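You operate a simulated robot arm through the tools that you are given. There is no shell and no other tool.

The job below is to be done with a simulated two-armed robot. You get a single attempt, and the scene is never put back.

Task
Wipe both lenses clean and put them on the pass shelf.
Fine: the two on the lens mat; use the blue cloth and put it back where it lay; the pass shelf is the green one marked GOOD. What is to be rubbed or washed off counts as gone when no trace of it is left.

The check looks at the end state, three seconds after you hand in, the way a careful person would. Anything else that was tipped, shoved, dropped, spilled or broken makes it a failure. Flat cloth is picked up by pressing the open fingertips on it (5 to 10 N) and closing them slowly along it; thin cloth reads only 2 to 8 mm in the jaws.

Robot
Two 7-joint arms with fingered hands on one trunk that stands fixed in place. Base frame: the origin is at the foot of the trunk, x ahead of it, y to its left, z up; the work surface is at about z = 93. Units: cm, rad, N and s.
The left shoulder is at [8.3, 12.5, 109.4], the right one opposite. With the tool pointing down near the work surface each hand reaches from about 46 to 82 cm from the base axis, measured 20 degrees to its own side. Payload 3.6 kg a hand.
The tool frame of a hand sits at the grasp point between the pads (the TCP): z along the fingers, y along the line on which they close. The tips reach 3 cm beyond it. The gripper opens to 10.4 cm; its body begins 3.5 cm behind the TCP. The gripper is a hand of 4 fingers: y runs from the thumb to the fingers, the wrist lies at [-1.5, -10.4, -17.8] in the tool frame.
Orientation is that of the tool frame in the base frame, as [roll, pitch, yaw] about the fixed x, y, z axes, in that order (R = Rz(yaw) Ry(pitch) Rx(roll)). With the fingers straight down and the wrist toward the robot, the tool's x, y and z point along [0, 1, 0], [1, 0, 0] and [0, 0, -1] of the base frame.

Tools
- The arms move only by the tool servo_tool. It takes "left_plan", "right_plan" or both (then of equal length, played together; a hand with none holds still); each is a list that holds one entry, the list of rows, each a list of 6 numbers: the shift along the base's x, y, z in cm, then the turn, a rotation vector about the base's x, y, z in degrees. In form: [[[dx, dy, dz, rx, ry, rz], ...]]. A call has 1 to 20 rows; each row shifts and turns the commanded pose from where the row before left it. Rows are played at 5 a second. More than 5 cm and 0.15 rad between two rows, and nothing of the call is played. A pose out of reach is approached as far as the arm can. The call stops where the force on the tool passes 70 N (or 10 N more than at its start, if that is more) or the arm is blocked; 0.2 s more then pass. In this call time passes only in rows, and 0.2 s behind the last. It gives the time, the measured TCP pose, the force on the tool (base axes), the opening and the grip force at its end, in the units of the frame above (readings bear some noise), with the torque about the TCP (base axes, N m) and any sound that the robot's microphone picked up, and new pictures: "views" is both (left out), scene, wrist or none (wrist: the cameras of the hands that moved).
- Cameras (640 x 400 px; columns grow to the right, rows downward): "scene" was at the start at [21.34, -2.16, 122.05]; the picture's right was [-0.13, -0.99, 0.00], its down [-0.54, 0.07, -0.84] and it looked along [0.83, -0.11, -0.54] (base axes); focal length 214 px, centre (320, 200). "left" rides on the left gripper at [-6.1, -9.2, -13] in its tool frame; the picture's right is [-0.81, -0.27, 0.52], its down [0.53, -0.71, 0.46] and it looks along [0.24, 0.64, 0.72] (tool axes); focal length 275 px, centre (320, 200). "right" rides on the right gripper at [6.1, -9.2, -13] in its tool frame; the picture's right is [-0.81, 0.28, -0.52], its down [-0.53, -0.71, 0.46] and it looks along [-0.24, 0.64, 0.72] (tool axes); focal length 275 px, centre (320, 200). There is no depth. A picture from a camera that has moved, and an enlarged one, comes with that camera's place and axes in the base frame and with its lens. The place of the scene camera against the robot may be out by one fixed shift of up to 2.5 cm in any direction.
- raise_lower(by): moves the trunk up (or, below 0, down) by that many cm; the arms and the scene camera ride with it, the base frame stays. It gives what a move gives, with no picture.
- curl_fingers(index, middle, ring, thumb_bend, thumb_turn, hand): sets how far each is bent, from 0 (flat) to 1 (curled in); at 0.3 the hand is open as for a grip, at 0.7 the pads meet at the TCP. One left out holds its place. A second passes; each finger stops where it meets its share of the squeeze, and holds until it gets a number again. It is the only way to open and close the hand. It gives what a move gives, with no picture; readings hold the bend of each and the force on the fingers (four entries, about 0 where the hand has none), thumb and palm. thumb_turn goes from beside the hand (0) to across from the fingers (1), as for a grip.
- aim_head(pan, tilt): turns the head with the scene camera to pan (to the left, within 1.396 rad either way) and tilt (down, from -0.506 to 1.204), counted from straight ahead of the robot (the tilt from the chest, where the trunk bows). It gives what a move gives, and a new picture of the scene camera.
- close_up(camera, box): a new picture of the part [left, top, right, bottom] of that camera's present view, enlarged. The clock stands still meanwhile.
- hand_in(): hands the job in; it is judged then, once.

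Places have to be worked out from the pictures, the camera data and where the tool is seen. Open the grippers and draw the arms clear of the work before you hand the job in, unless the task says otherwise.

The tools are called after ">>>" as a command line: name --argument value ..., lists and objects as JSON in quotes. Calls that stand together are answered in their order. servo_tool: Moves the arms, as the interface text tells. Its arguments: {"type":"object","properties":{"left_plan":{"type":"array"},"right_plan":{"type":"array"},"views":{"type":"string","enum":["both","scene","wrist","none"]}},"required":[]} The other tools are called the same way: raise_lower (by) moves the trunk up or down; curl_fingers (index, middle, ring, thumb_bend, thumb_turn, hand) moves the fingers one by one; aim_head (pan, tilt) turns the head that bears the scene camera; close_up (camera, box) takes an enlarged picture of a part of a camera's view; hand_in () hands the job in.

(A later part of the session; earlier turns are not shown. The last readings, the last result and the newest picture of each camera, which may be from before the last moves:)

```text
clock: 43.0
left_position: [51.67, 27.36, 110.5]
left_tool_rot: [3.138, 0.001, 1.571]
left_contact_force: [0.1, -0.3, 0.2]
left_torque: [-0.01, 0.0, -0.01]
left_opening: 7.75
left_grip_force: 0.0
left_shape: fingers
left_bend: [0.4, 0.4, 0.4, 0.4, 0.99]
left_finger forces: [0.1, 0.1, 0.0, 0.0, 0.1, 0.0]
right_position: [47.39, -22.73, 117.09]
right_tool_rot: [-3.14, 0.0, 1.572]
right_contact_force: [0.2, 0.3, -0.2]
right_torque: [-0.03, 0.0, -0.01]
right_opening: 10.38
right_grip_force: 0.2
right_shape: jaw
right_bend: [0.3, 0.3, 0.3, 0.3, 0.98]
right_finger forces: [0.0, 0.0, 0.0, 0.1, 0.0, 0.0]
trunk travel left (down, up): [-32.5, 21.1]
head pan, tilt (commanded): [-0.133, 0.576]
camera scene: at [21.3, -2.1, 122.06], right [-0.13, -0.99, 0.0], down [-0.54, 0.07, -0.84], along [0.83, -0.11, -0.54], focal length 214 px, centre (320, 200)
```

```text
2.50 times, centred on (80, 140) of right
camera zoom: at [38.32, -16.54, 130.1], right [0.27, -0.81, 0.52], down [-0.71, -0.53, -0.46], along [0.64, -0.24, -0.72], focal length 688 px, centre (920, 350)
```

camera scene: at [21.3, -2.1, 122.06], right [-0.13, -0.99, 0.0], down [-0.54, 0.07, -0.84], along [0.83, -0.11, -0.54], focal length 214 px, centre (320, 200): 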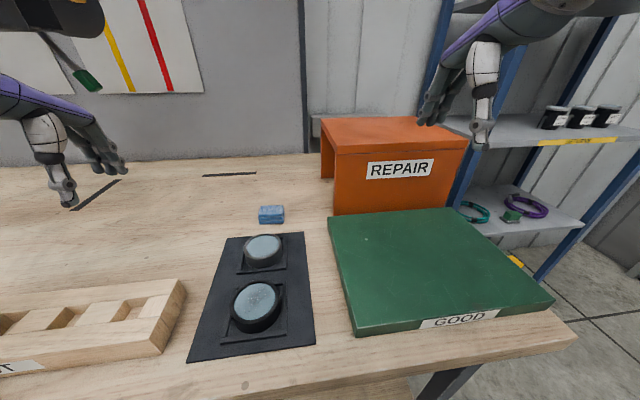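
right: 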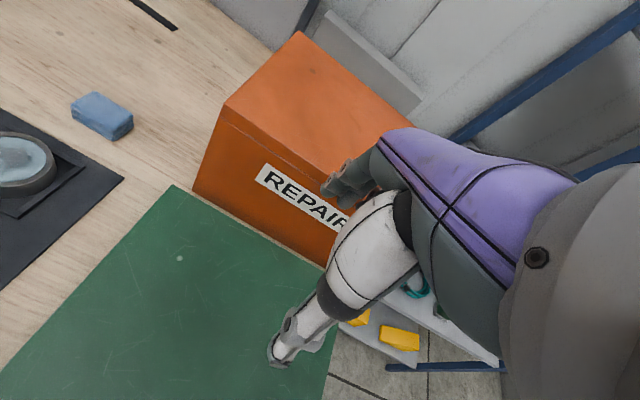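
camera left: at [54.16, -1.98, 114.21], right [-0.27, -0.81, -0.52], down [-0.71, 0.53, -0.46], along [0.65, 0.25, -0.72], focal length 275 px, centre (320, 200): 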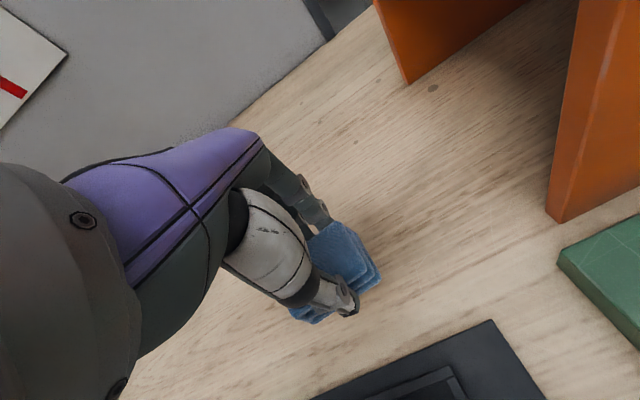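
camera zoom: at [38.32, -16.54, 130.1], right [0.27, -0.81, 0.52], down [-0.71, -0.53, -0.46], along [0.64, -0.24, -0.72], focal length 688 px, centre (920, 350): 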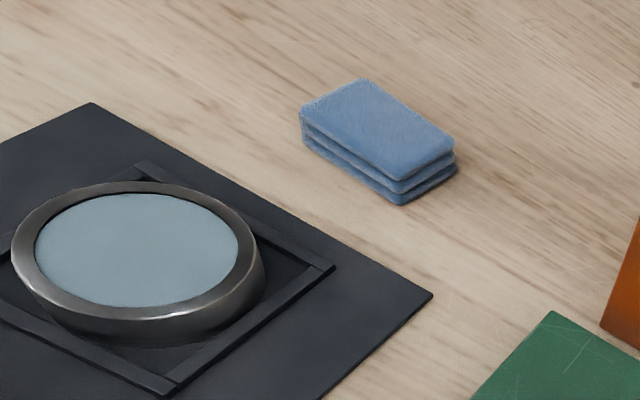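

The cloth is back essentially where it lay. Now I test whether the right hand can reach above lens B, turning its wrist to the right as it goes.

>>> servo_tool --right_plan '[[[-0.3, 2.9, -0.8, 0, 0, 5], [-0.3, 2.9, -0.8, 0, 0, 5], [-0.3, 2.9, -0.8, 0, 0, 5], [-0.3, 2.9, -0.8, 0, 0, 5], [-0.3, 2.9, -0.8, 0, 0, 5], [-0.3, 2.9, -0.8, 0, 0, 5]]]' --views "scene"

```text
clock: 44.4
left_position: [51.82, 27.34, 110.54]
left_tool_rot: [3.14, -0.001, 1.57]
left_contact_force: [-0.5, 0.5, 0.8]
left_torque: [0.02, -0.03, 0.01]
left_opening: 7.76
left_grip_force: 0.0
left_shape: fingers
left_bend: [0.4, 0.4, 0.4, 0.4, 0.99]
left_finger forces: [0.1, 0.0, 0.0, 0.0, 0.0, 0.0]
right_position: [45.81, -5.13, 111.99]
right_tool_rot: [3.142, 0.0, 2.096]
right_contact_force: [-0.2, 1.4, -0.3]
right_torque: [0.03, 0.01, 0.0]
right_opening: 10.37
right_grip_force: 0.0
right_shape: jaw
right_bend: [0.3, 0.3, 0.3, 0.3, 0.98]
right_finger forces: [0.0, 0.1, 0.1, 0.0, 0.0, 0.0]
trunk travel left (down, up): [-32.5, 21.1]
head pan, tilt (commanded): [-0.133, 0.576]
camera scene: at [21.36, -2.13, 122.05], right [-0.13, -0.99, 0.0], down [-0.54, 0.07, -0.84], along [0.83, -0.11, -0.54], focal length 214 px, centre (320, 200)
```

scene: 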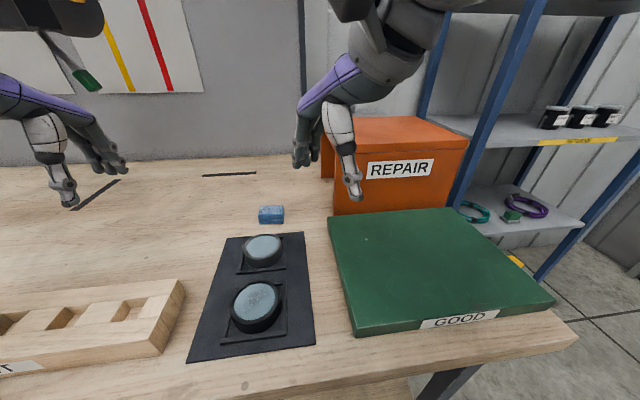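

That went smoothly. I continue over lens B at about z=107, turned 50°.

>>> servo_tool --right_plan '[[[-1.5, 2.75, -1.2, 0, 0, 5], [-1.5, 2.75, -1.2, 0, 0, 5], [-1.5, 2.75, -1.2, 0, 0, 5], [-1.5, 2.75, -1.2, 0, 0, 5]]]' --views "both"

```text
clock: 45.4
left_position: [51.77, 27.21, 110.43]
left_tool_rot: [3.138, 0.001, 1.569]
left_contact_force: [0.2, 0.9, 1.8]
left_torque: [-0.01, -0.04, 0.0]
left_opening: 7.76
left_grip_force: 0.0
left_shape: fingers
left_bend: [0.4, 0.4, 0.4, 0.4, 0.99]
left_finger forces: [0.0, 0.0, 0.0, 0.1, 0.0, 0.0]
right_position: [41.3, 3.55, 107.69]
right_tool_rot: [3.138, 0.0, 2.439]
right_contact_force: [-0.2, 0.0, -0.3]
right_torque: [-0.02, -0.04, 0.0]
right_opening: 10.38
right_grip_force: 0.0
right_shape: jaw
right_bend: [0.3, 0.3, 0.3, 0.3, 0.98]
right_finger forces: [0.1, 0.0, 0.0, 0.0, 0.0, 0.0]
right hand out of reach, approached as far as the arm can: row 4
trunk travel left (down, up): [-32.5, 21.1]
head pan, tilt (commanded): [-0.133, 0.576]
camera scene: at [21.27, -2.18, 122.06], right [-0.13, -0.99, 0.0], down [-0.54, 0.07, -0.84], along [0.83, -0.11, -0.54], focal length 214 px, centre (320, 200)
camera right: at [30.55, 0.5, 120.72], right [0.8, -0.31, 0.52], down [-0.05, -0.89, -0.46], along [0.6, 0.34, -0.72], focal length 275 px, centre (320, 200)
```

scene: 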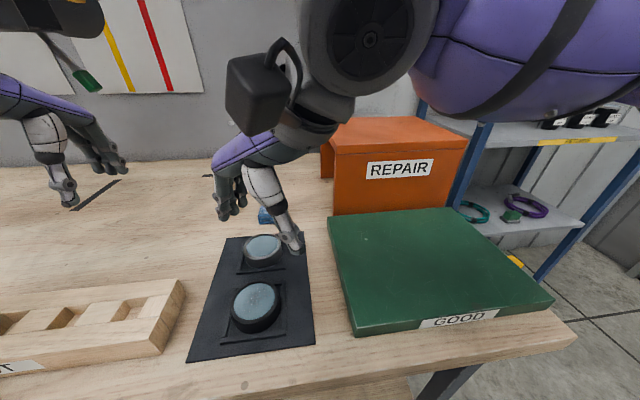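
right: 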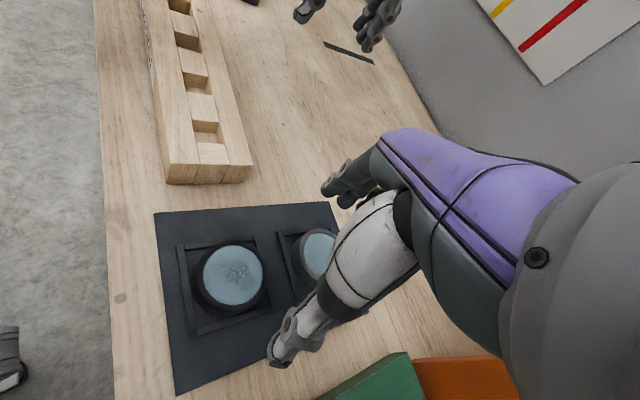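

The right arm also runs out just short of lens B at this height: the wrist sits well above the shoulder. Raising the trunk should ease the wrist bend, so I raise it by 14 cm (hands ride up, all clear above).

>>> raise_lower --by 14

```text
clock: 47.1
left_position: [51.87, 27.07, 124.49]
left_tool_rot: [3.141, 0.001, 1.572]
left_contact_force: [0.5, 0.3, -0.2]
left_torque: [-0.05, 0.02, 0.03]
left_opening: 7.77
left_grip_force: 0.1
left_shape: fingers
left_bend: [0.4, 0.4, 0.4, 0.4, 0.99]
left_finger forces: [0.0, 0.0, 0.1, 0.0, 0.0, 0.0]
right_position: [39.86, 3.51, 125.63]
right_tool_rot: [3.077, 0.071, 2.436]
right_contact_force: [0.5, -0.6, -1.3]
right_torque: [-0.03, 0.0, 0.02]
right_opening: 10.38
right_grip_force: 0.1
right_shape: jaw
right_bend: [0.3, 0.3, 0.3, 0.3, 0.98]
right_finger forces: [0.0, 0.0, 0.1, 0.0, 0.0, 0.1]
trunk travel left (down, up): [-46.5, 7.1]
head pan, tilt (commanded): [-0.133, 0.576]
```

Now I straighten the right tool and lower it over lens B again to see if it reaches from the higher shoulder.

>>> servo_tool --right_plan '[[[0, 0.4, -2, -0.2, 5.5, 0], [0, 0.5, -4, 0, 0, 0], [0, 0.5, -4, 0, 0, 0], [0, 0.5, -4, 0, 0, 0], [0, 0.5, -4, 0, 0, 0]]]' --views "both"

```text
clock: 48.3
left_position: [51.83, 27.01, 124.61]
left_tool_rot: [3.141, -0.002, 1.571]
left_contact_force: [0.5, -0.2, 0.1]
left_torque: [0.0, 0.02, 0.0]
left_opening: 7.78
left_grip_force: 0.0
left_shape: fingers
left_bend: [0.4, 0.4, 0.4, 0.4, 0.99]
left_finger forces: [0.1, 0.0, 0.0, 0.1, 0.1, 0.0]
right_position: [40.83, 3.7, 108.32]
right_tool_rot: [3.139, 0.0, 2.437]
right_contact_force: [0.2, 0.4, 1.4]
right_torque: [0.02, 0.03, 0.0]
right_opening: 10.36
right_grip_force: 0.0
right_shape: jaw
right_bend: [0.3, 0.3, 0.3, 0.3, 0.98]
right_finger forces: [0.0, 0.1, 0.0, 0.0, 0.0, 0.0]
right hand out of reach, approached as far as the arm can: row 1, 3, 4
trunk travel left (down, up): [-46.5, 7.1]
head pan, tilt (commanded): [-0.133, 0.576]
camera scene: at [16.91, -2.19, 136.89], right [-0.13, -0.99, 0.0], down [-0.54, 0.07, -0.84], along [0.83, -0.11, -0.54], focal length 214 px, centre (320, 200)
camera right: at [30.26, 0.67, 121.35], right [0.79, -0.32, 0.52], down [-0.06, -0.89, -0.46], along [0.6, 0.33, -0.72], focal length 275 px, centre (320, 200)
```

scene: 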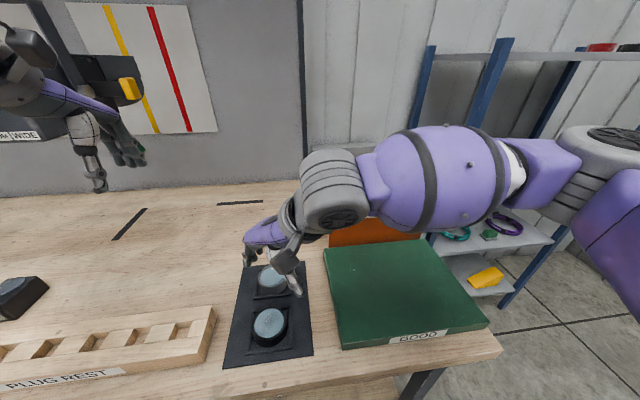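
right: 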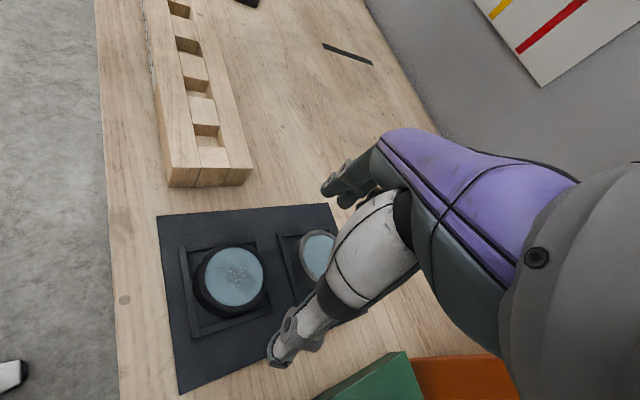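

With the trunk up the shoulders are also about 4 cm further back, and the last row was within reach. I continue toward lens B and lower.

>>> servo_tool --right_plan '[[[-0.3, 0.6, -1.5, 0, 0, 0], [-0.3, 0.6, -1.5, 0, 0, 0], [-0.3, 0.6, -1.5, 0, 0, 0], [-0.2, 0.4, -1.0, 0, 0, 0]]]' --views "both"

```text
clock: 49.3
left_position: [51.82, 27.0, 124.58]
left_tool_rot: [3.138, 0.0, 1.571]
left_contact_force: [0.4, -0.4, 0.3]
left_torque: [0.05, 0.0, -0.03]
left_opening: 7.73
left_grip_force: 0.1
left_shape: fingers
left_bend: [0.4, 0.4, 0.4, 0.4, 0.99]
left_finger forces: [0.1, 0.1, 0.0, 0.1, 0.0, 0.0]
right_position: [40.7, 3.84, 106.98]
right_tool_rot: [3.139, 0.001, 2.441]
right_contact_force: [0.4, 0.1, 0.3]
right_torque: [0.02, 0.0, -0.02]
right_opening: 10.36
right_grip_force: 0.0
right_shape: jaw
right_bend: [0.3, 0.3, 0.3, 0.3, 0.98]
right_finger forces: [0.0, 0.0, 0.0, 0.1, 0.0, 0.0]
right hand out of reach, approached as far as the arm can: row 1, 2, 3, 4
trunk travel left (down, up): [-46.5, 7.1]
head pan, tilt (commanded): [-0.133, 0.576]
camera scene: at [16.83, -2.17, 136.9], right [-0.13, -0.99, 0.0], down [-0.54, 0.07, -0.84], along [0.83, -0.11, -0.54], focal length 214 px, centre (320, 200)
camera right: at [30.08, 0.71, 119.99], right [0.8, -0.31, 0.52], down [-0.05, -0.89, -0.46], along [0.6, 0.33, -0.72], focal length 275 px, centre (320, 200)
```

scene: 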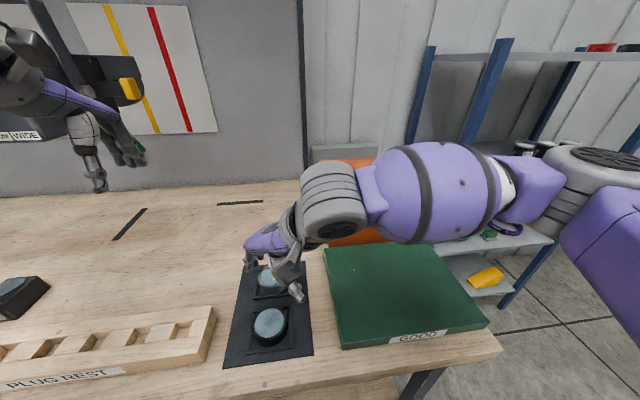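
right: 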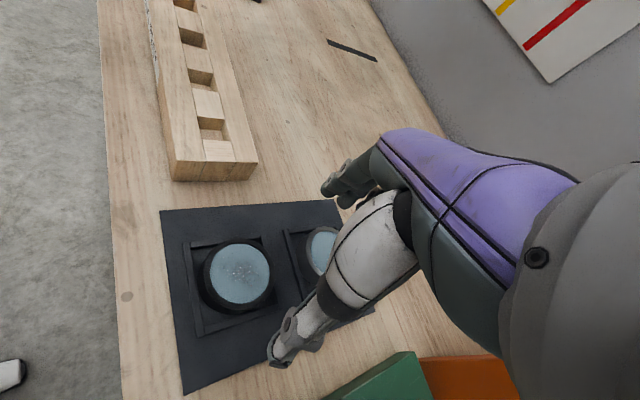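

Still just short at this height. Since lower poses seem easier, I try straight down here to z≈101 (tips at 98, well above the lenses at 93.7).

>>> servo_tool --right_plan '[[[0, 0, -1.5, 0, 0, 0], [0, 0, -1.5, 0, 0, 0], [0, 0, -1.5, 0, 0, 0], [0, 0, -1.5, 0, 0, 0]]]' --views "none"

```text
clock: 50.3
left_position: [51.77, 26.99, 124.58]
left_tool_rot: [3.138, -0.001, 1.571]
left_contact_force: [-0.3, 0.2, 0.1]
left_torque: [-0.02, -0.02, 0.0]
left_opening: 7.76
left_grip_force: 0.0
left_shape: fingers
left_bend: [0.4, 0.4, 0.4, 0.4, 0.99]
left_finger forces: [0.0, 0.1, 0.1, 0.0, 0.1, 0.0]
right_position: [40.69, 3.32, 101.06]
right_tool_rot: [3.141, 0.001, 2.439]
right_contact_force: [0.5, 0.3, 0.1]
right_torque: [0.03, -0.03, 0.0]
right_opening: 10.38
right_grip_force: 0.1
right_shape: jaw
right_bend: [0.3, 0.3, 0.3, 0.3, 0.98]
right_finger forces: [0.0, 0.0, 0.0, 0.1, 0.0, 0.1]
right hand out of reach, approached as far as the arm can: row 3
trunk travel left (down, up): [-46.5, 7.1]
head pan, tilt (commanded): [-0.133, 0.576]
```

It follows downward. Now small steps sideways toward lens B's centre at this height.

>>> servo_tool --right_plan '[[[-0.3, 0.6, 0, 0, 0, 0], [-0.3, 0.6, 0, 0, 0, 0], [-0.3, 0.6, 0, 0, 0, 0]]]' --views "both"

```text
clock: 51.1
left_position: [51.72, 27.16, 124.6]
left_tool_rot: [3.138, 0.0, 1.572]
left_contact_force: [-1.2, 0.4, 0.5]
left_torque: [-0.01, 0.03, 0.0]
left_opening: 7.75
left_grip_force: 0.1
left_shape: fingers
left_bend: [0.4, 0.4, 0.4, 0.4, 0.99]
left_finger forces: [0.0, 0.0, 0.0, 0.0, 0.0, 0.0]
right_position: [39.91, 3.36, 101.32]
right_tool_rot: [3.14, 0.001, 2.44]
right_contact_force: [-0.5, -0.2, 0.1]
right_torque: [0.03, -0.03, 0.0]
right_opening: 10.38
right_grip_force: 0.1
right_shape: jaw
right_bend: [0.3, 0.3, 0.3, 0.3, 0.98]
right_finger forces: [0.0, 0.0, 0.0, 0.1, 0.1, 0.0]
right hand out of reach, approached as far as the arm can: row 1, 2, 3
trunk travel left (down, up): [-46.5, 7.1]
head pan, tilt (commanded): [-0.133, 0.576]
camera scene: at [16.81, -2.16, 136.9], right [-0.13, -0.99, 0.0], down [-0.54, 0.07, -0.84], along [0.83, -0.11, -0.54], focal length 214 px, centre (320, 200)
camera right: at [29.36, 0.23, 114.29], right [0.8, -0.31, 0.52], down [-0.05, -0.89, -0.46], along [0.6, 0.34, -0.72], focal length 275 px, centre (320, 200)
```

scene: 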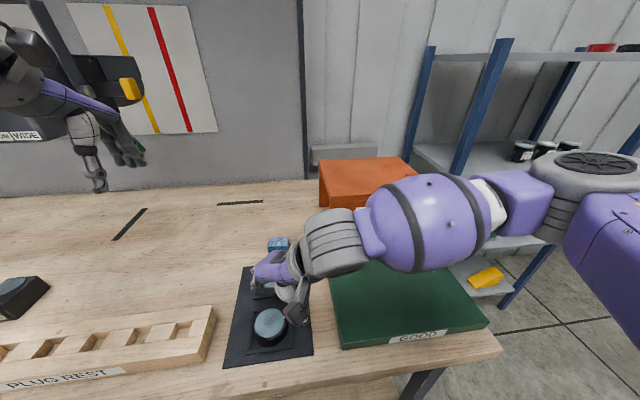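
right: 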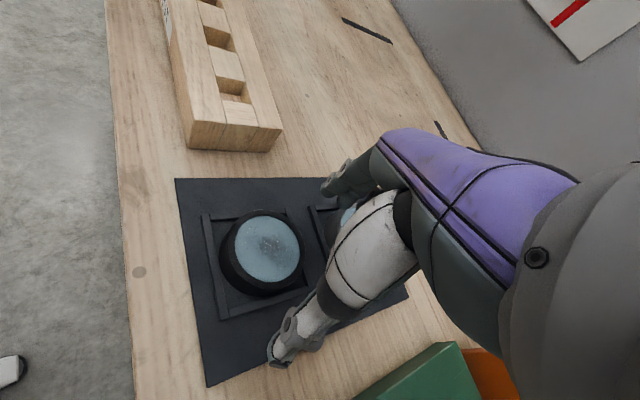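

It is limited in y at this turn angle. I try turning the wrist further to the right (φ toward 75°), which moves the wrist back to the right while the TCP advances.

>>> servo_tool --right_plan '[[[0, 0, 0, 0, 0, 6], [0, 0, 0, 0, 0, 6], [0, 0, 0, 0, 0, 6], [0, 0, 0, 0, 0, 6], [0, 0.5, 0, 0, 0, 0], [0, 0.5, 0, 0, 0, 0], [-0.2, 0.5, 0, 0, 0, 0]]]' --views "none"

```text
clock: 52.7
left_position: [51.78, 27.02, 124.64]
left_tool_rot: [3.137, -0.001, 1.571]
left_contact_force: [0.2, -0.2, -0.3]
left_torque: [-0.03, 0.03, 0.0]
left_opening: 7.77
left_grip_force: 0.0
left_shape: fingers
left_bend: [0.4, 0.4, 0.4, 0.4, 0.99]
left_finger forces: [0.0, 0.0, 0.1, 0.0, 0.0, 0.0]
right_position: [39.55, 4.43, 101.33]
right_tool_rot: [3.139, 0.001, 2.857]
right_contact_force: [0.3, 0.3, 0.7]
right_torque: [0.02, 0.01, -0.03]
right_opening: 10.38
right_grip_force: 0.0
right_shape: jaw
right_bend: [0.3, 0.3, 0.3, 0.3, 0.98]
right_finger forces: [0.0, 0.0, 0.0, 0.2, 0.1, 0.1]
right hand out of reach, approached as far as the arm can: row 7
trunk travel left (down, up): [-46.5, 7.1]
head pan, tilt (commanded): [-0.133, 0.576]
```

That helped: now at (39.55, 4.43) with φ≈74°. I turn further and continue in y.

>>> servo_tool --right_plan '[[[0, 0, 0, 0, 0, 6], [0, 0, 0, 0, 0, 6], [0, 0, 0, 0, 0, 6], [0, 0.4, 0, 0, 0, 0], [0, 0.4, 0, 0, 0, 0], [0, 0.4, 0, 0, 0, 0], [0, 0.3, 0, 0, 0, 0]]]' --views "both"

```text
clock: 54.3
left_position: [51.74, 27.11, 124.56]
left_tool_rot: [3.139, 0.001, 1.57]
left_contact_force: [0.0, 0.1, 0.2]
left_torque: [0.0, 0.02, -0.03]
left_opening: 7.76
left_grip_force: 0.1
left_shape: fingers
left_bend: [0.4, 0.4, 0.4, 0.4, 0.99]
left_finger forces: [0.0, 0.0, 0.0, 0.0, 0.1, 0.0]
right_position: [39.72, 3.82, 102.71]
right_tool_rot: [3.14, 0.003, -3.113]
right_contact_force: [0.8, -0.4, 0.3]
right_torque: [0.02, -0.05, -0.01]
right_opening: 10.38
right_grip_force: 0.1
right_shape: jaw
right_bend: [0.3, 0.3, 0.3, 0.3, 0.98]
right_finger forces: [0.0, 0.0, 0.0, 0.0, 0.1, 0.0]
right hand out of reach, approached as far as the arm can: row 1, 3, 4, 5, 6
trunk travel left (down, up): [-46.5, 7.1]
head pan, tilt (commanded): [-0.133, 0.576]
camera scene: at [16.82, -2.17, 136.9], right [-0.13, -0.99, 0.0], down [-0.54, 0.07, -0.84], along [0.83, -0.11, -0.54], focal length 214 px, centre (320, 200)
camera right: at [33.85, -5.67, 115.91], right [0.8, 0.3, 0.52], down [0.56, -0.7, -0.46], along [0.23, 0.65, -0.72], focal length 275 px, centre (320, 200)
```

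scene: 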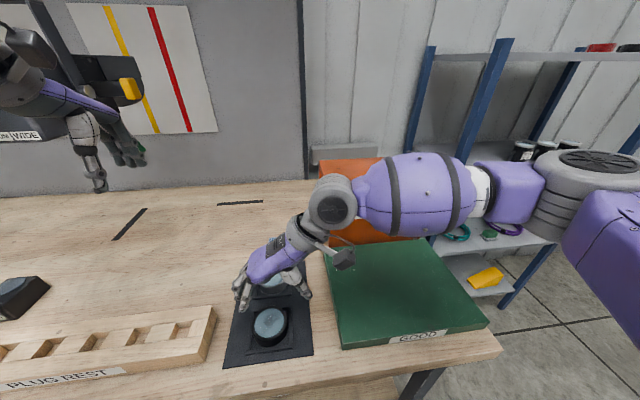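
right: 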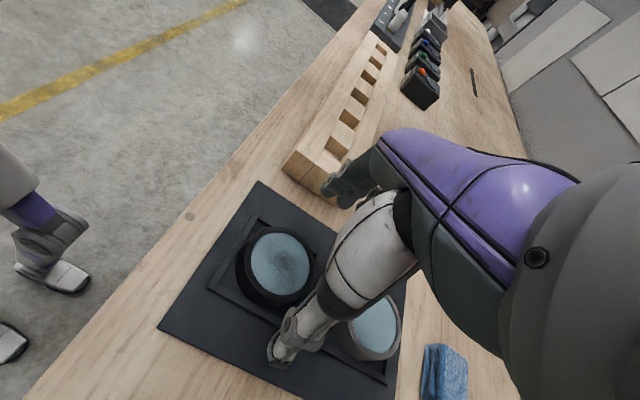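

The right arm tops out near y≈4, so it is not the one for lens B. With the trunk up, the left arm (shoulder right behind lens B) should do better; I withdraw the right hand to the right side first.

>>> servo_tool --right_plan '[[[0.3, -1.5, 0.8, 0, 0, -7], [0.3, -1.8, 0.8, 0, 0, -7], [0.3, -2.0, 1.0, 0, 0, -7], [0.5, -2.2, 1.2, 0, 0, -7], [0.7, -2.2, 1.2, 0, 0, -7], [0.7, -2.2, 1.2, 0, 0, -7], [0.7, -2.2, 1.2, 0, 0, -7], [0.7, -2.2, 1.2, 0, 0, -7], [0.7, -2.2, 1.2, 0, 0, -7], [0.7, -2.2, 1.2, 0, 0, -7], [0.7, -2.2, 1.2, 0, 0, -7], [0.7, -2.2, 1.2, 0, 0, -7], [0.5, -2.2, 1, 0, 0, -7]]]' --views "scene"

```text
clock: 57.1
left_position: [51.76, 26.96, 124.54]
left_tool_rot: [3.139, 0.0, 1.572]
left_contact_force: [0.5, -0.3, 0.1]
left_torque: [0.02, 0.01, 0.01]
left_opening: 7.75
left_grip_force: 0.1
left_shape: fingers
left_bend: [0.4, 0.4, 0.4, 0.4, 0.99]
left_finger forces: [0.1, 0.0, 0.0, 0.1, 0.1, 0.0]
right_position: [47.34, -23.28, 117.22]
right_tool_rot: [3.14, 0.001, 1.582]
right_contact_force: [-0.2, -0.1, -0.6]
right_torque: [-0.02, -0.04, 0.01]
right_opening: 10.4
right_grip_force: 0.0
right_shape: jaw
right_bend: [0.3, 0.3, 0.3, 0.3, 0.98]
right_finger forces: [0.0, 0.0, 0.1, 0.1, 0.1, 0.1]
trunk travel left (down, up): [-46.5, 7.1]
head pan, tilt (commanded): [-0.133, 0.576]
camera scene: at [16.81, -2.18, 136.9], right [-0.13, -0.99, 0.0], down [-0.54, 0.07, -0.84], along [0.83, -0.11, -0.54], focal length 214 px, centre (320, 200)
```

scene: 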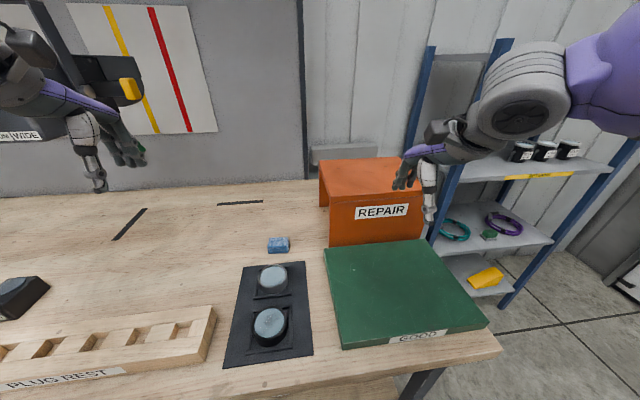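

Right hand is parked. I bring the empty left hand toward lens B, turned about 30°, first to around (42, 8, 109).

>>> servo_tool --left_plan '[[[-1.6, -3.1, -2.5, 0, 0, -5], [-1.6, -3.1, -2.5, 0, 0, -5], [-1.6, -3.1, -2.5, 0, 0, -5], [-1.6, -3.1, -2.5, 0, 0, -5], [-1.6, -3.1, -2.5, 0, 0, -5], [-1.6, -3.1, -2.5, 0, 0, -5]]]' --views "scene"

```text
clock: 58.5
left_position: [41.96, 8.39, 109.78]
left_tool_rot: [3.139, 0.0, 1.046]
left_contact_force: [0.6, 0.1, 0.5]
left_torque: [0.0, -0.01, -0.01]
left_opening: 7.75
left_grip_force: 0.2
left_shape: fingers
left_bend: [0.4, 0.4, 0.4, 0.4, 0.99]
left_finger forces: [0.0, 0.1, 0.0, 0.1, 0.0, 0.1]
right_position: [47.47, -23.14, 117.23]
right_tool_rot: [3.14, 0.002, 1.585]
right_contact_force: [0.0, -0.4, -0.2]
right_torque: [0.05, -0.03, 0.03]
right_opening: 10.38
right_grip_force: 0.0
right_shape: jaw
right_bend: [0.3, 0.3, 0.3, 0.3, 0.98]
right_finger forces: [0.0, 0.0, 0.1, 0.0, 0.1, 0.0]
trunk travel left (down, up): [-46.5, 7.1]
head pan, tilt (commanded): [-0.133, 0.576]
camera scene: at [16.83, -2.2, 136.9], right [-0.13, -0.99, 0.0], down [-0.54, 0.07, -0.84], along [0.83, -0.11, -0.54], focal length 214 px, centre (320, 200)
```

scene: 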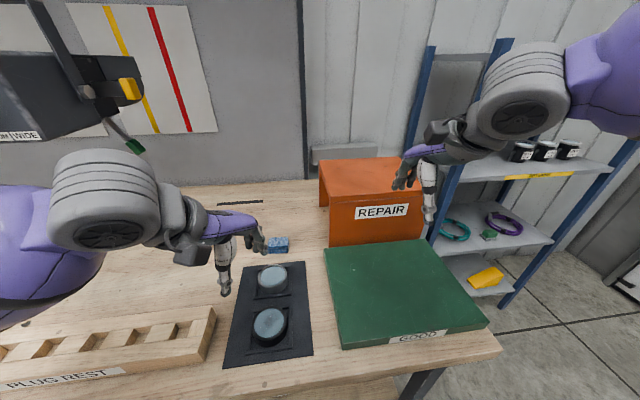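

The left arm reached it without strain. I continue to (39.6, 6, 102) above lens B.

>>> servo_tool --left_plan '[[[-0.6, -0.6, -2, 0, 0, 0], [-0.6, -0.6, -2, 0, 0, 0], [-0.6, -0.6, -2, 0, 0, 0], [-0.6, -0.6, -1.5, 0, 0, 0]]]' --views "both"

```text
clock: 59.5
left_position: [39.78, 6.15, 102.1]
left_tool_rot: [3.14, 0.001, 1.046]
left_contact_force: [-0.4, 0.2, 0.2]
left_torque: [0.01, -0.02, 0.04]
left_opening: 7.75
left_grip_force: 0.1
left_shape: fingers
left_bend: [0.4, 0.4, 0.4, 0.4, 0.99]
left_finger forces: [0.0, 0.0, 0.0, 0.0, 0.1, 0.0]
right_position: [47.47, -23.14, 117.16]
right_tool_rot: [3.139, 0.002, 1.583]
right_contact_force: [-0.2, 0.4, 0.3]
right_torque: [-0.02, 0.01, 0.03]
right_opening: 10.39
right_grip_force: 0.2
right_shape: jaw
right_bend: [0.3, 0.3, 0.3, 0.3, 0.98]
right_finger forces: [0.0, 0.0, 0.0, 0.0, 0.0, 0.0]
trunk travel left (down, up): [-46.5, 7.1]
head pan, tilt (commanded): [-0.133, 0.576]
camera scene: at [16.82, -2.17, 136.9], right [-0.13, -0.99, 0.0], down [-0.54, 0.07, -0.84], along [0.83, -0.11, -0.54], focal length 214 px, centre (320, 200)
camera left: at [28.56, 5.32, 115.14], right [-0.64, -0.57, -0.52], down [-0.35, 0.82, -0.46], along [0.68, -0.11, -0.72], focal length 275 px, centre (320, 200)
```

scene: 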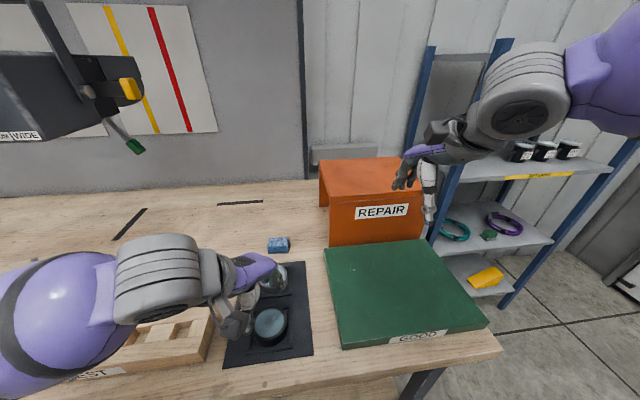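
left: 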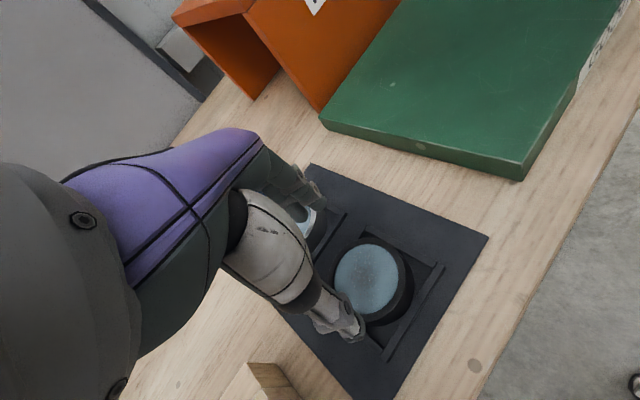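

The left arm reaches lens B comfortably with the trunk raised. I zoom in to refine lens B's position and check clearance to the wooden rest.

>>> close_up --camera "left" --box '[260, 160, 500, 400]'

>>> close_up --camera "scene" --box '[0, 200, 330, 400]'

>>> close_up --camera "right" --box '[0, 0, 320, 200]'

```text
1.67 times, centred on (380, 280) of left
camera zoom: at [28.56, 5.32, 115.14], right [-0.64, -0.57, -0.52], down [-0.35, 0.82, -0.46], along [0.68, -0.11, -0.72], focal length 459 px, centre (220, 67)
```

zoom: 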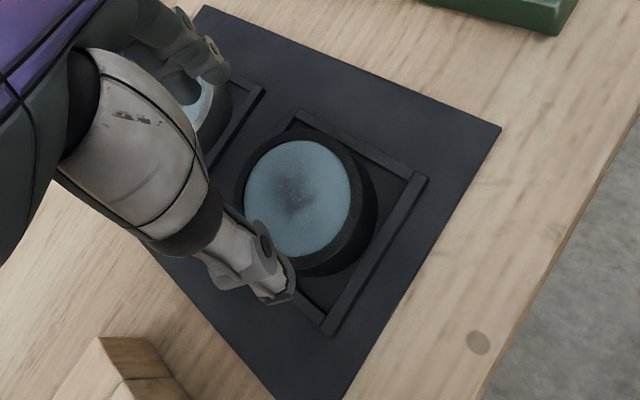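

```text
1.94 times, centred on (165, 300) of scene
camera zoom: at [16.82, -2.17, 136.9], right [-0.13, -0.99, 0.0], down [-0.54, 0.07, -0.84], along [0.83, -0.11, -0.54], focal length 416 px, centre (621, 6)
```

zoom: 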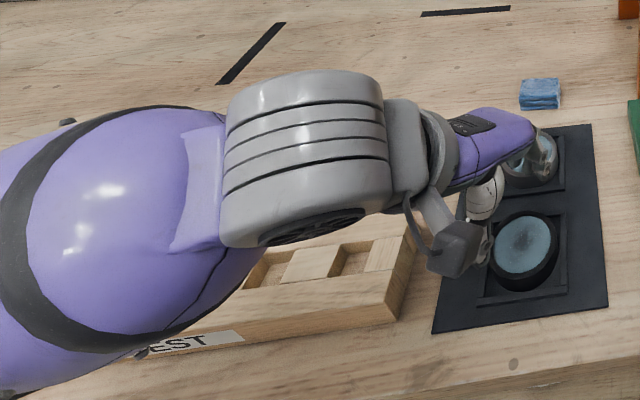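

```text
2.00 times, centred on (160, 100) of right
camera zoom: at [38.12, -17.19, 130.25], right [0.29, -0.81, 0.52], down [-0.71, -0.54, -0.45], along [0.65, -0.24, -0.72], focal length 551 px, centre (640, 400)
```

zoom: 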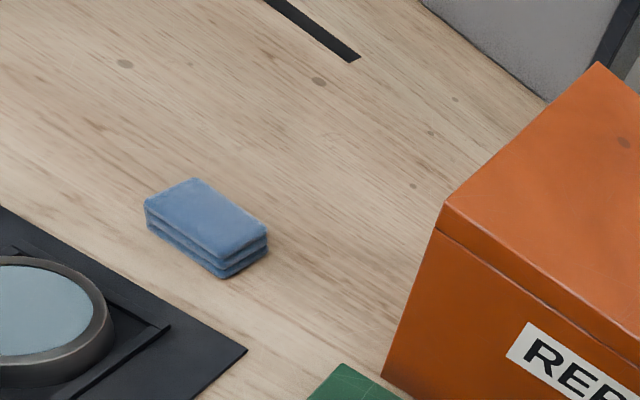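

Lens B is centred at about (39.5, 5.9). Now I take the left hand back over the cloth (aligned to its slight -3° yaw) to pick it up again.

>>> servo_tool --left_plan '[[[1.0, 0, 3, 0, 0, 0], [3.2, -0.3, 2, 0, 0, 3.8], [3.2, -0.3, 0, 0, 0, 3.8], [3.2, -0.3, 0, 0, 0, 3.8], [3.2, -0.3, 0, 0, 0, 3.8], [3.2, -0.3, 0, 0, 0, 3.8], [3.2, -0.3, -1, 0, 0, 3.8], [3.25, -0.3, -2, 0, 0, 3.9]]]' --views "both"

>>> close_up --camera "left" --box '[260, 180, 480, 380]'

```text
clock: 61.3
left_position: [63.38, 4.07, 104.11]
left_tool_rot: [3.139, 0.0, 1.512]
left_contact_force: [-0.9, 0.2, 1.0]
left_torque: [-0.01, 0.03, 0.01]
left_opening: 7.76
left_grip_force: 0.1
left_shape: fingers
left_bend: [0.4, 0.4, 0.4, 0.4, 0.99]
left_finger forces: [0.0, 0.1, 0.1, 0.0, 0.1, 0.0]
right_position: [47.52, -23.19, 117.15]
right_tool_rot: [-3.141, 0.002, 1.585]
right_contact_force: [0.4, 0.1, -0.2]
right_torque: [-0.01, -0.02, -0.02]
right_opening: 10.37
right_grip_force: 0.0
right_shape: jaw
right_bend: [0.3, 0.3, 0.3, 0.3, 0.98]
right_finger forces: [0.0, 0.0, 0.0, 0.0, 0.1, 0.0]
trunk travel left (down, up): [-46.5, 7.1]
head pan, tilt (commanded): [-0.133, 0.576]
camera scene: at [16.88, -2.2, 136.89], right [-0.13, -0.99, 0.0], down [-0.54, 0.07, -0.84], along [0.83, -0.11, -0.54], focal length 214 px, centre (320, 200)
camera left: at [53.71, -1.64, 117.11], right [-0.32, -0.79, -0.52], down [-0.68, 0.57, -0.46], along [0.66, 0.21, -0.72], focal length 275 px, centre (320, 200)
```

scene: 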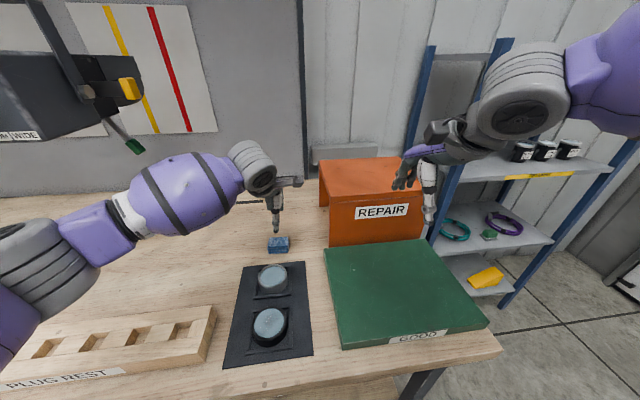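
left: 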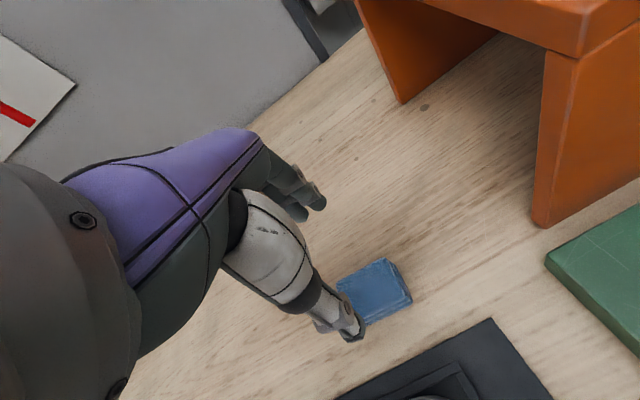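

```text
2.00 times, centred on (370, 280) of left
camera zoom: at [53.71, -1.64, 117.11], right [-0.32, -0.79, -0.52], down [-0.68, 0.57, -0.46], along [0.66, 0.21, -0.72], focal length 551 px, centre (220, 40)
```

zoom: 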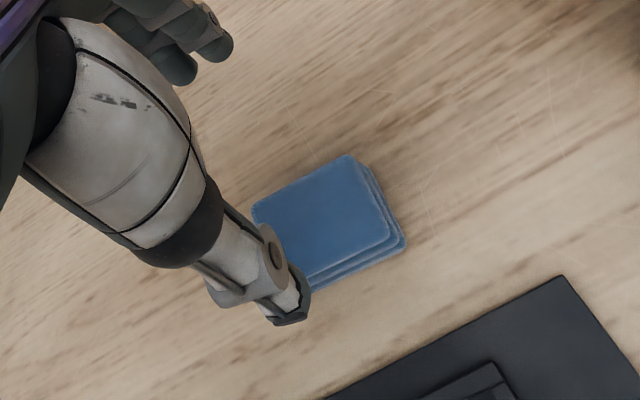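

Cloth centre is about (63.0, 4.7), yaw about -3.5°, matching the hand. I shift -0.3 in x and descend to grip height.

>>> servo_tool --left_plan '[[[-0.3, 0, -2.5, 0, 0, 0], [0, 0, -2.5, 0, 0, 0], [0, 0, -2.0, 0, 0, 0], [0, 0, -1.5, 0, 0, 0], [0, 0, -0.7, 0, 0, 0]]]' --views "none"

>>> curl_fingers --hand "left" --index 0.53 --middle 0.53 --ring 0.53 --thumb_bend 0.53

>>> close_up --camera "right" --box '[20, 40, 180, 140]'

>>> close_up --camera "scene" --box '[230, 180, 320, 260]'

```text
clock: 62.5
left_position: [62.82, 4.05, 94.75]
left_tool_rot: [3.139, -0.001, 1.516]
left_contact_force: [0.7, -0.4, -0.2]
left_torque: [0.0, 0.01, -0.03]
left_opening: 7.76
left_grip_force: 0.1
left_shape: fingers
left_bend: [0.4, 0.4, 0.4, 0.4, 0.99]
left_finger forces: [0.0, 0.0, 0.0, 0.0, 0.1, 0.0]
right_position: [47.41, -23.07, 117.22]
right_tool_rot: [3.14, 0.002, 1.585]
right_contact_force: [-0.3, -0.8, 0.0]
right_torque: [-0.01, 0.01, -0.01]
right_opening: 10.39
right_grip_force: 0.0
right_shape: jaw
right_bend: [0.3, 0.3, 0.3, 0.3, 0.98]
right_finger forces: [0.0, 0.0, 0.0, 0.1, 0.0, 0.1]
trunk travel left (down, up): [-46.5, 7.1]
head pan, tilt (commanded): [-0.133, 0.576]
```

```text
clock: 63.5
left_position: [62.77, 3.98, 94.75]
left_tool_rot: [3.139, -0.002, 1.513]
left_contact_force: [-0.7, -0.3, 0.0]
left_torque: [-0.02, 0.01, -0.01]
left_opening: 4.46
left_grip_force: 0.1
left_shape: fingers
left_bend: [0.53, 0.53, 0.53, 0.53, 1.0]
left_finger forces: [0.0, 0.0, 0.0, 0.1, 0.1, 0.0]
right_position: [47.35, -23.11, 117.22]
right_tool_rot: [3.14, 0.003, 1.583]
right_contact_force: [0.9, 0.0, 0.0]
right_torque: [0.02, -0.01, -0.01]
right_opening: 10.38
right_grip_force: 0.0
right_shape: jaw
right_bend: [0.3, 0.3, 0.3, 0.3, 0.98]
right_finger forces: [0.0, 0.1, 0.0, 0.0, 0.0, 0.1]
trunk travel left (down, up): [-46.5, 7.1]
head pan, tilt (commanded): [-0.133, 0.576]
```

```text
4.00 times, centred on (100, 90) of right
camera zoom: at [38.12, -17.18, 130.26], right [0.29, -0.81, 0.52], down [-0.71, -0.54, -0.45], along [0.65, -0.24, -0.72], focal length 1101 px, centre (1200, 640)
```

zoom: 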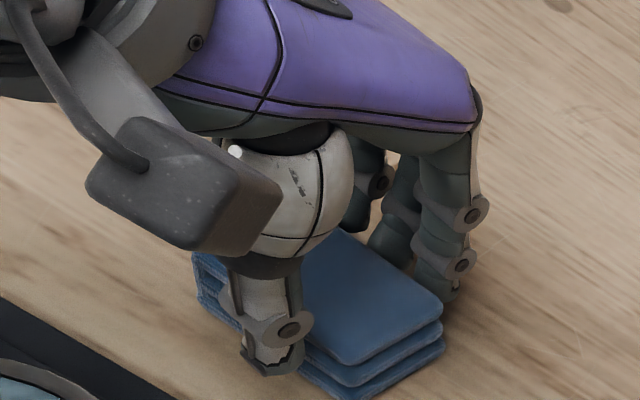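

```text
5.00 times, centred on (275, 220) of scene
camera zoom: at [16.82, -2.16, 136.9], right [-0.13, -0.99, 0.0], down [-0.54, 0.07, -0.84], along [0.83, -0.11, -0.54], focal length 1072 px, centre (545, 100)
```

zoom: 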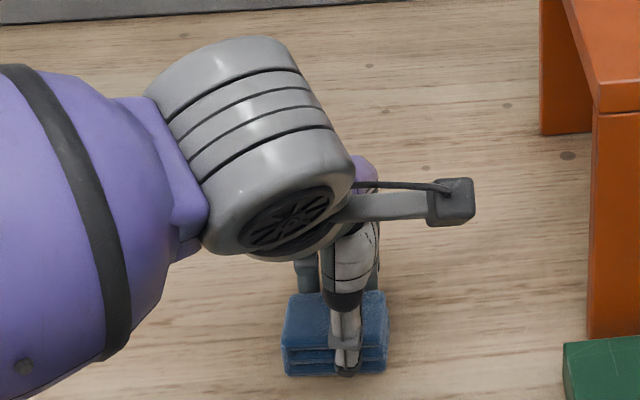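

Well placed again. I close to the same squeeze as before.

>>> curl_fingers --hand "left" --index 0.57 --middle 0.57 --ring 0.57 --thumb_bend 0.58

>>> curl_fingers --hand "left" --index 0.64 --middle 0.64 --ring 0.64 --thumb_bend 0.65

>>> servo_tool --left_plan '[[[0, 0, 1, 0, 0, 0], [0, 0, 2, 0, 0, 0], [0, 0, 3, 0, 0, 0]]]' --views "none"

>>> close_up --camera "right" --box '[0, 0, 180, 120]'

```text
clock: 64.5
left_position: [62.93, 4.04, 94.79]
left_tool_rot: [3.137, 0.0, 1.512]
left_contact_force: [0.1, -0.7, -0.3]
left_torque: [-0.01, 0.03, 0.03]
left_opening: 4.15
left_grip_force: 2.5
left_shape: fingers
left_bend: [0.54, 0.55, 0.55, 0.54, 1.0]
left_finger forces: [1.0, 1.0, 0.7, 0.0, 2.7, 0.1]
right_position: [47.45, -23.19, 117.29]
right_tool_rot: [3.141, 0.003, 1.585]
right_contact_force: [1.1, 0.2, 0.5]
right_torque: [-0.04, -0.01, 0.01]
right_opening: 10.39
right_grip_force: 0.1
right_shape: jaw
right_bend: [0.3, 0.3, 0.3, 0.3, 0.98]
right_finger forces: [0.0, 0.0, 0.1, 0.1, 0.0, 0.0]
trunk travel left (down, up): [-46.5, 7.1]
head pan, tilt (commanded): [-0.133, 0.576]
```

```text
clock: 65.5
left_position: [62.91, 4.08, 94.86]
left_tool_rot: [3.138, 0.001, 1.514]
left_contact_force: [0.2, -0.3, 0.0]
left_torque: [0.01, 0.03, -0.02]
left_opening: 3.99
left_grip_force: 11.8
left_shape: fingers
left_bend: [0.58, 0.6, 0.6, 0.54, 1.0]
left_finger forces: [4.4, 4.2, 3.1, 0.1, 11.5, 0.1]
right_position: [47.39, -23.13, 117.11]
right_tool_rot: [3.14, 0.003, 1.584]
right_contact_force: [0.0, 0.3, 0.3]
right_torque: [0.01, 0.04, 0.05]
right_opening: 10.4
right_grip_force: 0.1
right_shape: jaw
right_bend: [0.3, 0.3, 0.3, 0.3, 0.98]
right_finger forces: [0.0, 0.1, 0.1, 0.0, 0.0, 0.0]
trunk travel left (down, up): [-46.5, 7.1]
head pan, tilt (commanded): [-0.133, 0.576]
```

```text
clock: 66.3
left_position: [62.67, 4.21, 100.7]
left_tool_rot: [3.14, -0.001, 1.514]
left_contact_force: [0.2, 0.5, 0.6]
left_torque: [-0.02, -0.01, -0.01]
left_opening: 3.96
left_grip_force: 12.1
left_shape: fingers
left_bend: [0.58, 0.6, 0.6, 0.54, 1.0]
left_finger forces: [4.5, 4.2, 3.0, 0.0, 11.7, 0.0]
right_position: [47.39, -23.25, 117.14]
right_tool_rot: [3.14, 0.002, 1.584]
right_contact_force: [0.0, 0.3, 0.1]
right_torque: [0.01, 0.0, 0.02]
right_opening: 10.37
right_grip_force: 0.0
right_shape: jaw
right_bend: [0.3, 0.3, 0.3, 0.3, 0.98]
right_finger forces: [0.0, 0.0, 0.1, 0.0, 0.0, 0.0]
trunk travel left (down, up): [-46.5, 7.1]
head pan, tilt (commanded): [-0.133, 0.576]
```

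```text
3.33 times, centred on (90, 60) of right
camera zoom: at [38.09, -17.18, 130.27], right [0.29, -0.81, 0.52], down [-0.71, -0.54, -0.46], along [0.65, -0.24, -0.72], focal length 918 px, centre (1087, 667)
```

zoom: 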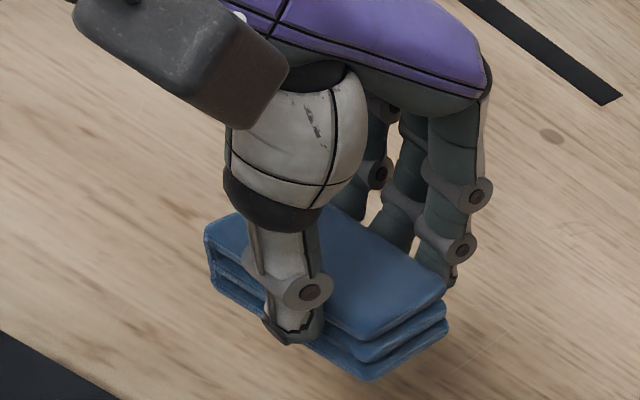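

The pad is held at 12 N. I carry it back over lens B, turning 27°, at z≈102.5.

>>> servo_tool --left_plan '[[[-1.4, 0.1, 1.8, 0, 0, 0], [-3.1, 0.13, 0, 0, 0, -3.8], [-3.1, 0.13, 0, 0, 0, -3.8], [-3.1, 0.13, 0, 0, 0, -3.8], [-3.1, 0.13, 0, 0, 0, -3.8], [-3.1, 0.13, 0, 0, 0, -3.8], [-3.1, 0.13, 0, 0, 0, -3.8], [-3.1, 0.13, 0, 0, 0, -3.8]]]' --views "both"

>>> close_up --camera "left" --box '[240, 160, 480, 400]'

>>> close_up --camera "scene" --box '[200, 230, 330, 370]'

```text
clock: 68.1
left_position: [39.69, 4.85, 102.9]
left_tool_rot: [3.137, 0.001, 1.048]
left_contact_force: [-0.1, -0.4, -0.2]
left_torque: [-0.02, -0.01, -0.04]
left_opening: 3.97
left_grip_force: 11.3
left_shape: fingers
left_bend: [0.58, 0.6, 0.6, 0.54, 1.0]
left_finger forces: [4.4, 4.0, 2.9, 0.0, 11.6, 0.1]
right_position: [47.32, -23.14, 117.23]
right_tool_rot: [3.139, 0.002, 1.585]
right_contact_force: [-0.3, -0.3, -0.1]
right_torque: [-0.01, 0.02, 0.01]
right_opening: 10.39
right_grip_force: 0.0
right_shape: jaw
right_bend: [0.3, 0.3, 0.3, 0.3, 0.98]
right_finger forces: [0.0, 0.0, 0.0, 0.0, 0.1, 0.0]
trunk travel left (down, up): [-46.5, 7.1]
head pan, tilt (commanded): [-0.133, 0.576]
camera scene: at [16.78, -2.15, 136.91], right [-0.13, -0.99, 0.0], down [-0.54, 0.07, -0.84], along [0.83, -0.11, -0.54], focal length 214 px, centre (320, 200)
camera left: at [28.57, 4.19, 115.94], right [-0.64, -0.57, -0.52], down [-0.35, 0.82, -0.46], along [0.68, -0.11, -0.72], focal length 275 px, centre (320, 200)
```

scene: 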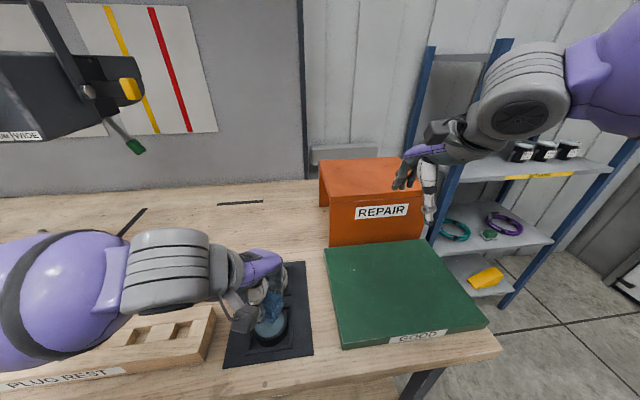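
left: 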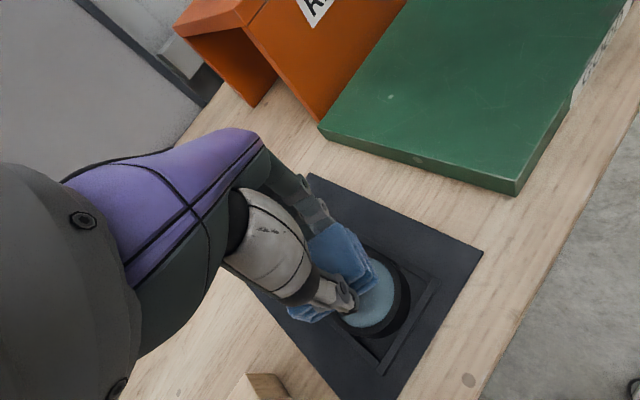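

```text
1.67 times, centred on (360, 280) of left
camera zoom: at [28.57, 4.19, 115.94], right [-0.64, -0.57, -0.52], down [-0.35, 0.82, -0.46], along [0.68, -0.11, -0.72], focal length 459 px, centre (253, 67)
```

zoom: 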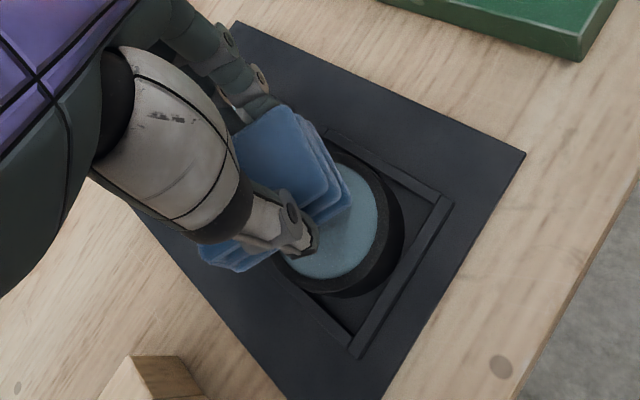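

```text
2.86 times, centred on (265, 300) of scene
camera zoom: at [16.78, -2.15, 136.91], right [-0.13, -0.99, 0.0], down [-0.54, 0.07, -0.84], along [0.83, -0.11, -0.54], focal length 613 px, centre (477, -86)
```

zoom: 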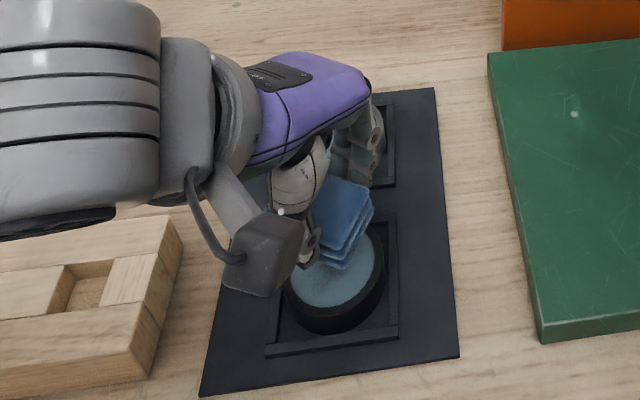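

The pad is over lens B. I correct by (-0.25, +0.3), descend close, and probe for contact.

>>> servo_tool --left_plan '[[[-0.25, 0.3, -1.5, 0, 0, 0], [0, 0, -1.5, 0, 0, 0], [0, 0, -1.0, 0, 0, 0], [0, 0, -0.5, 0, 0, 0]]]' --views "none"

>>> close_up --camera "left" --box '[240, 160, 480, 400]'

>>> close_up --camera "scene" --box '[200, 250, 330, 370]'

```text
clock: 69.1
left_position: [39.65, 5.17, 98.2]
left_tool_rot: [3.138, 0.0, 1.05]
left_contact_force: [-0.1, 0.3, -0.1]
left_torque: [-0.03, -0.02, 0.0]
left_opening: 3.96
left_grip_force: 11.5
left_shape: fingers
left_bend: [0.58, 0.6, 0.6, 0.54, 1.0]
left_finger forces: [4.4, 4.1, 3.0, 0.0, 11.4, 0.0]
right_position: [47.43, -23.18, 117.26]
right_tool_rot: [-3.141, 0.002, 1.585]
right_contact_force: [0.4, -0.2, 0.0]
right_torque: [0.01, -0.02, 0.03]
right_opening: 10.38
right_grip_force: 0.0
right_shape: jaw
right_bend: [0.3, 0.3, 0.3, 0.3, 0.98]
right_finger forces: [0.0, 0.0, 0.1, 0.1, 0.0, 0.0]
trunk travel left (down, up): [-46.5, 7.1]
head pan, tilt (commanded): [-0.133, 0.576]
```

```text
1.67 times, centred on (360, 280) of left
camera zoom: at [28.5, 4.34, 111.28], right [-0.64, -0.57, -0.52], down [-0.35, 0.82, -0.46], along [0.68, -0.11, -0.72], focal length 459 px, centre (253, 67)
```

zoom: 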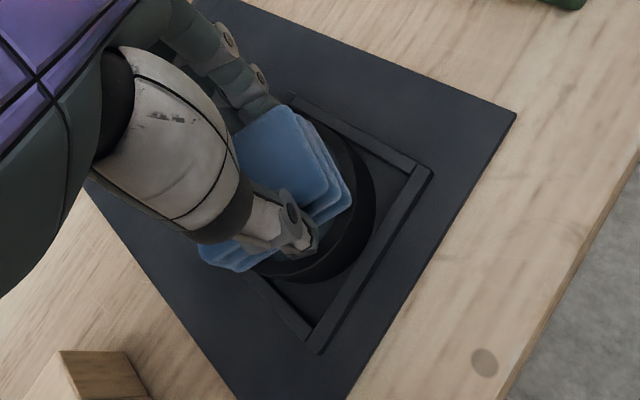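

```text
3.33 times, centred on (265, 310) of scene
camera zoom: at [16.83, -2.17, 136.9], right [-0.13, -0.99, 0.0], down [-0.54, 0.07, -0.84], along [0.83, -0.11, -0.54], focal length 715 px, centre (503, -167)
```

zoom: 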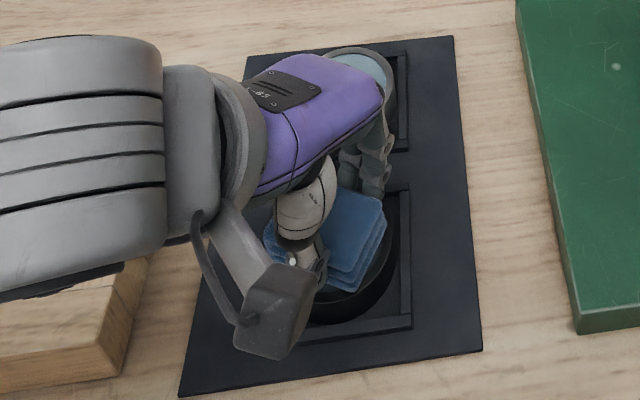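

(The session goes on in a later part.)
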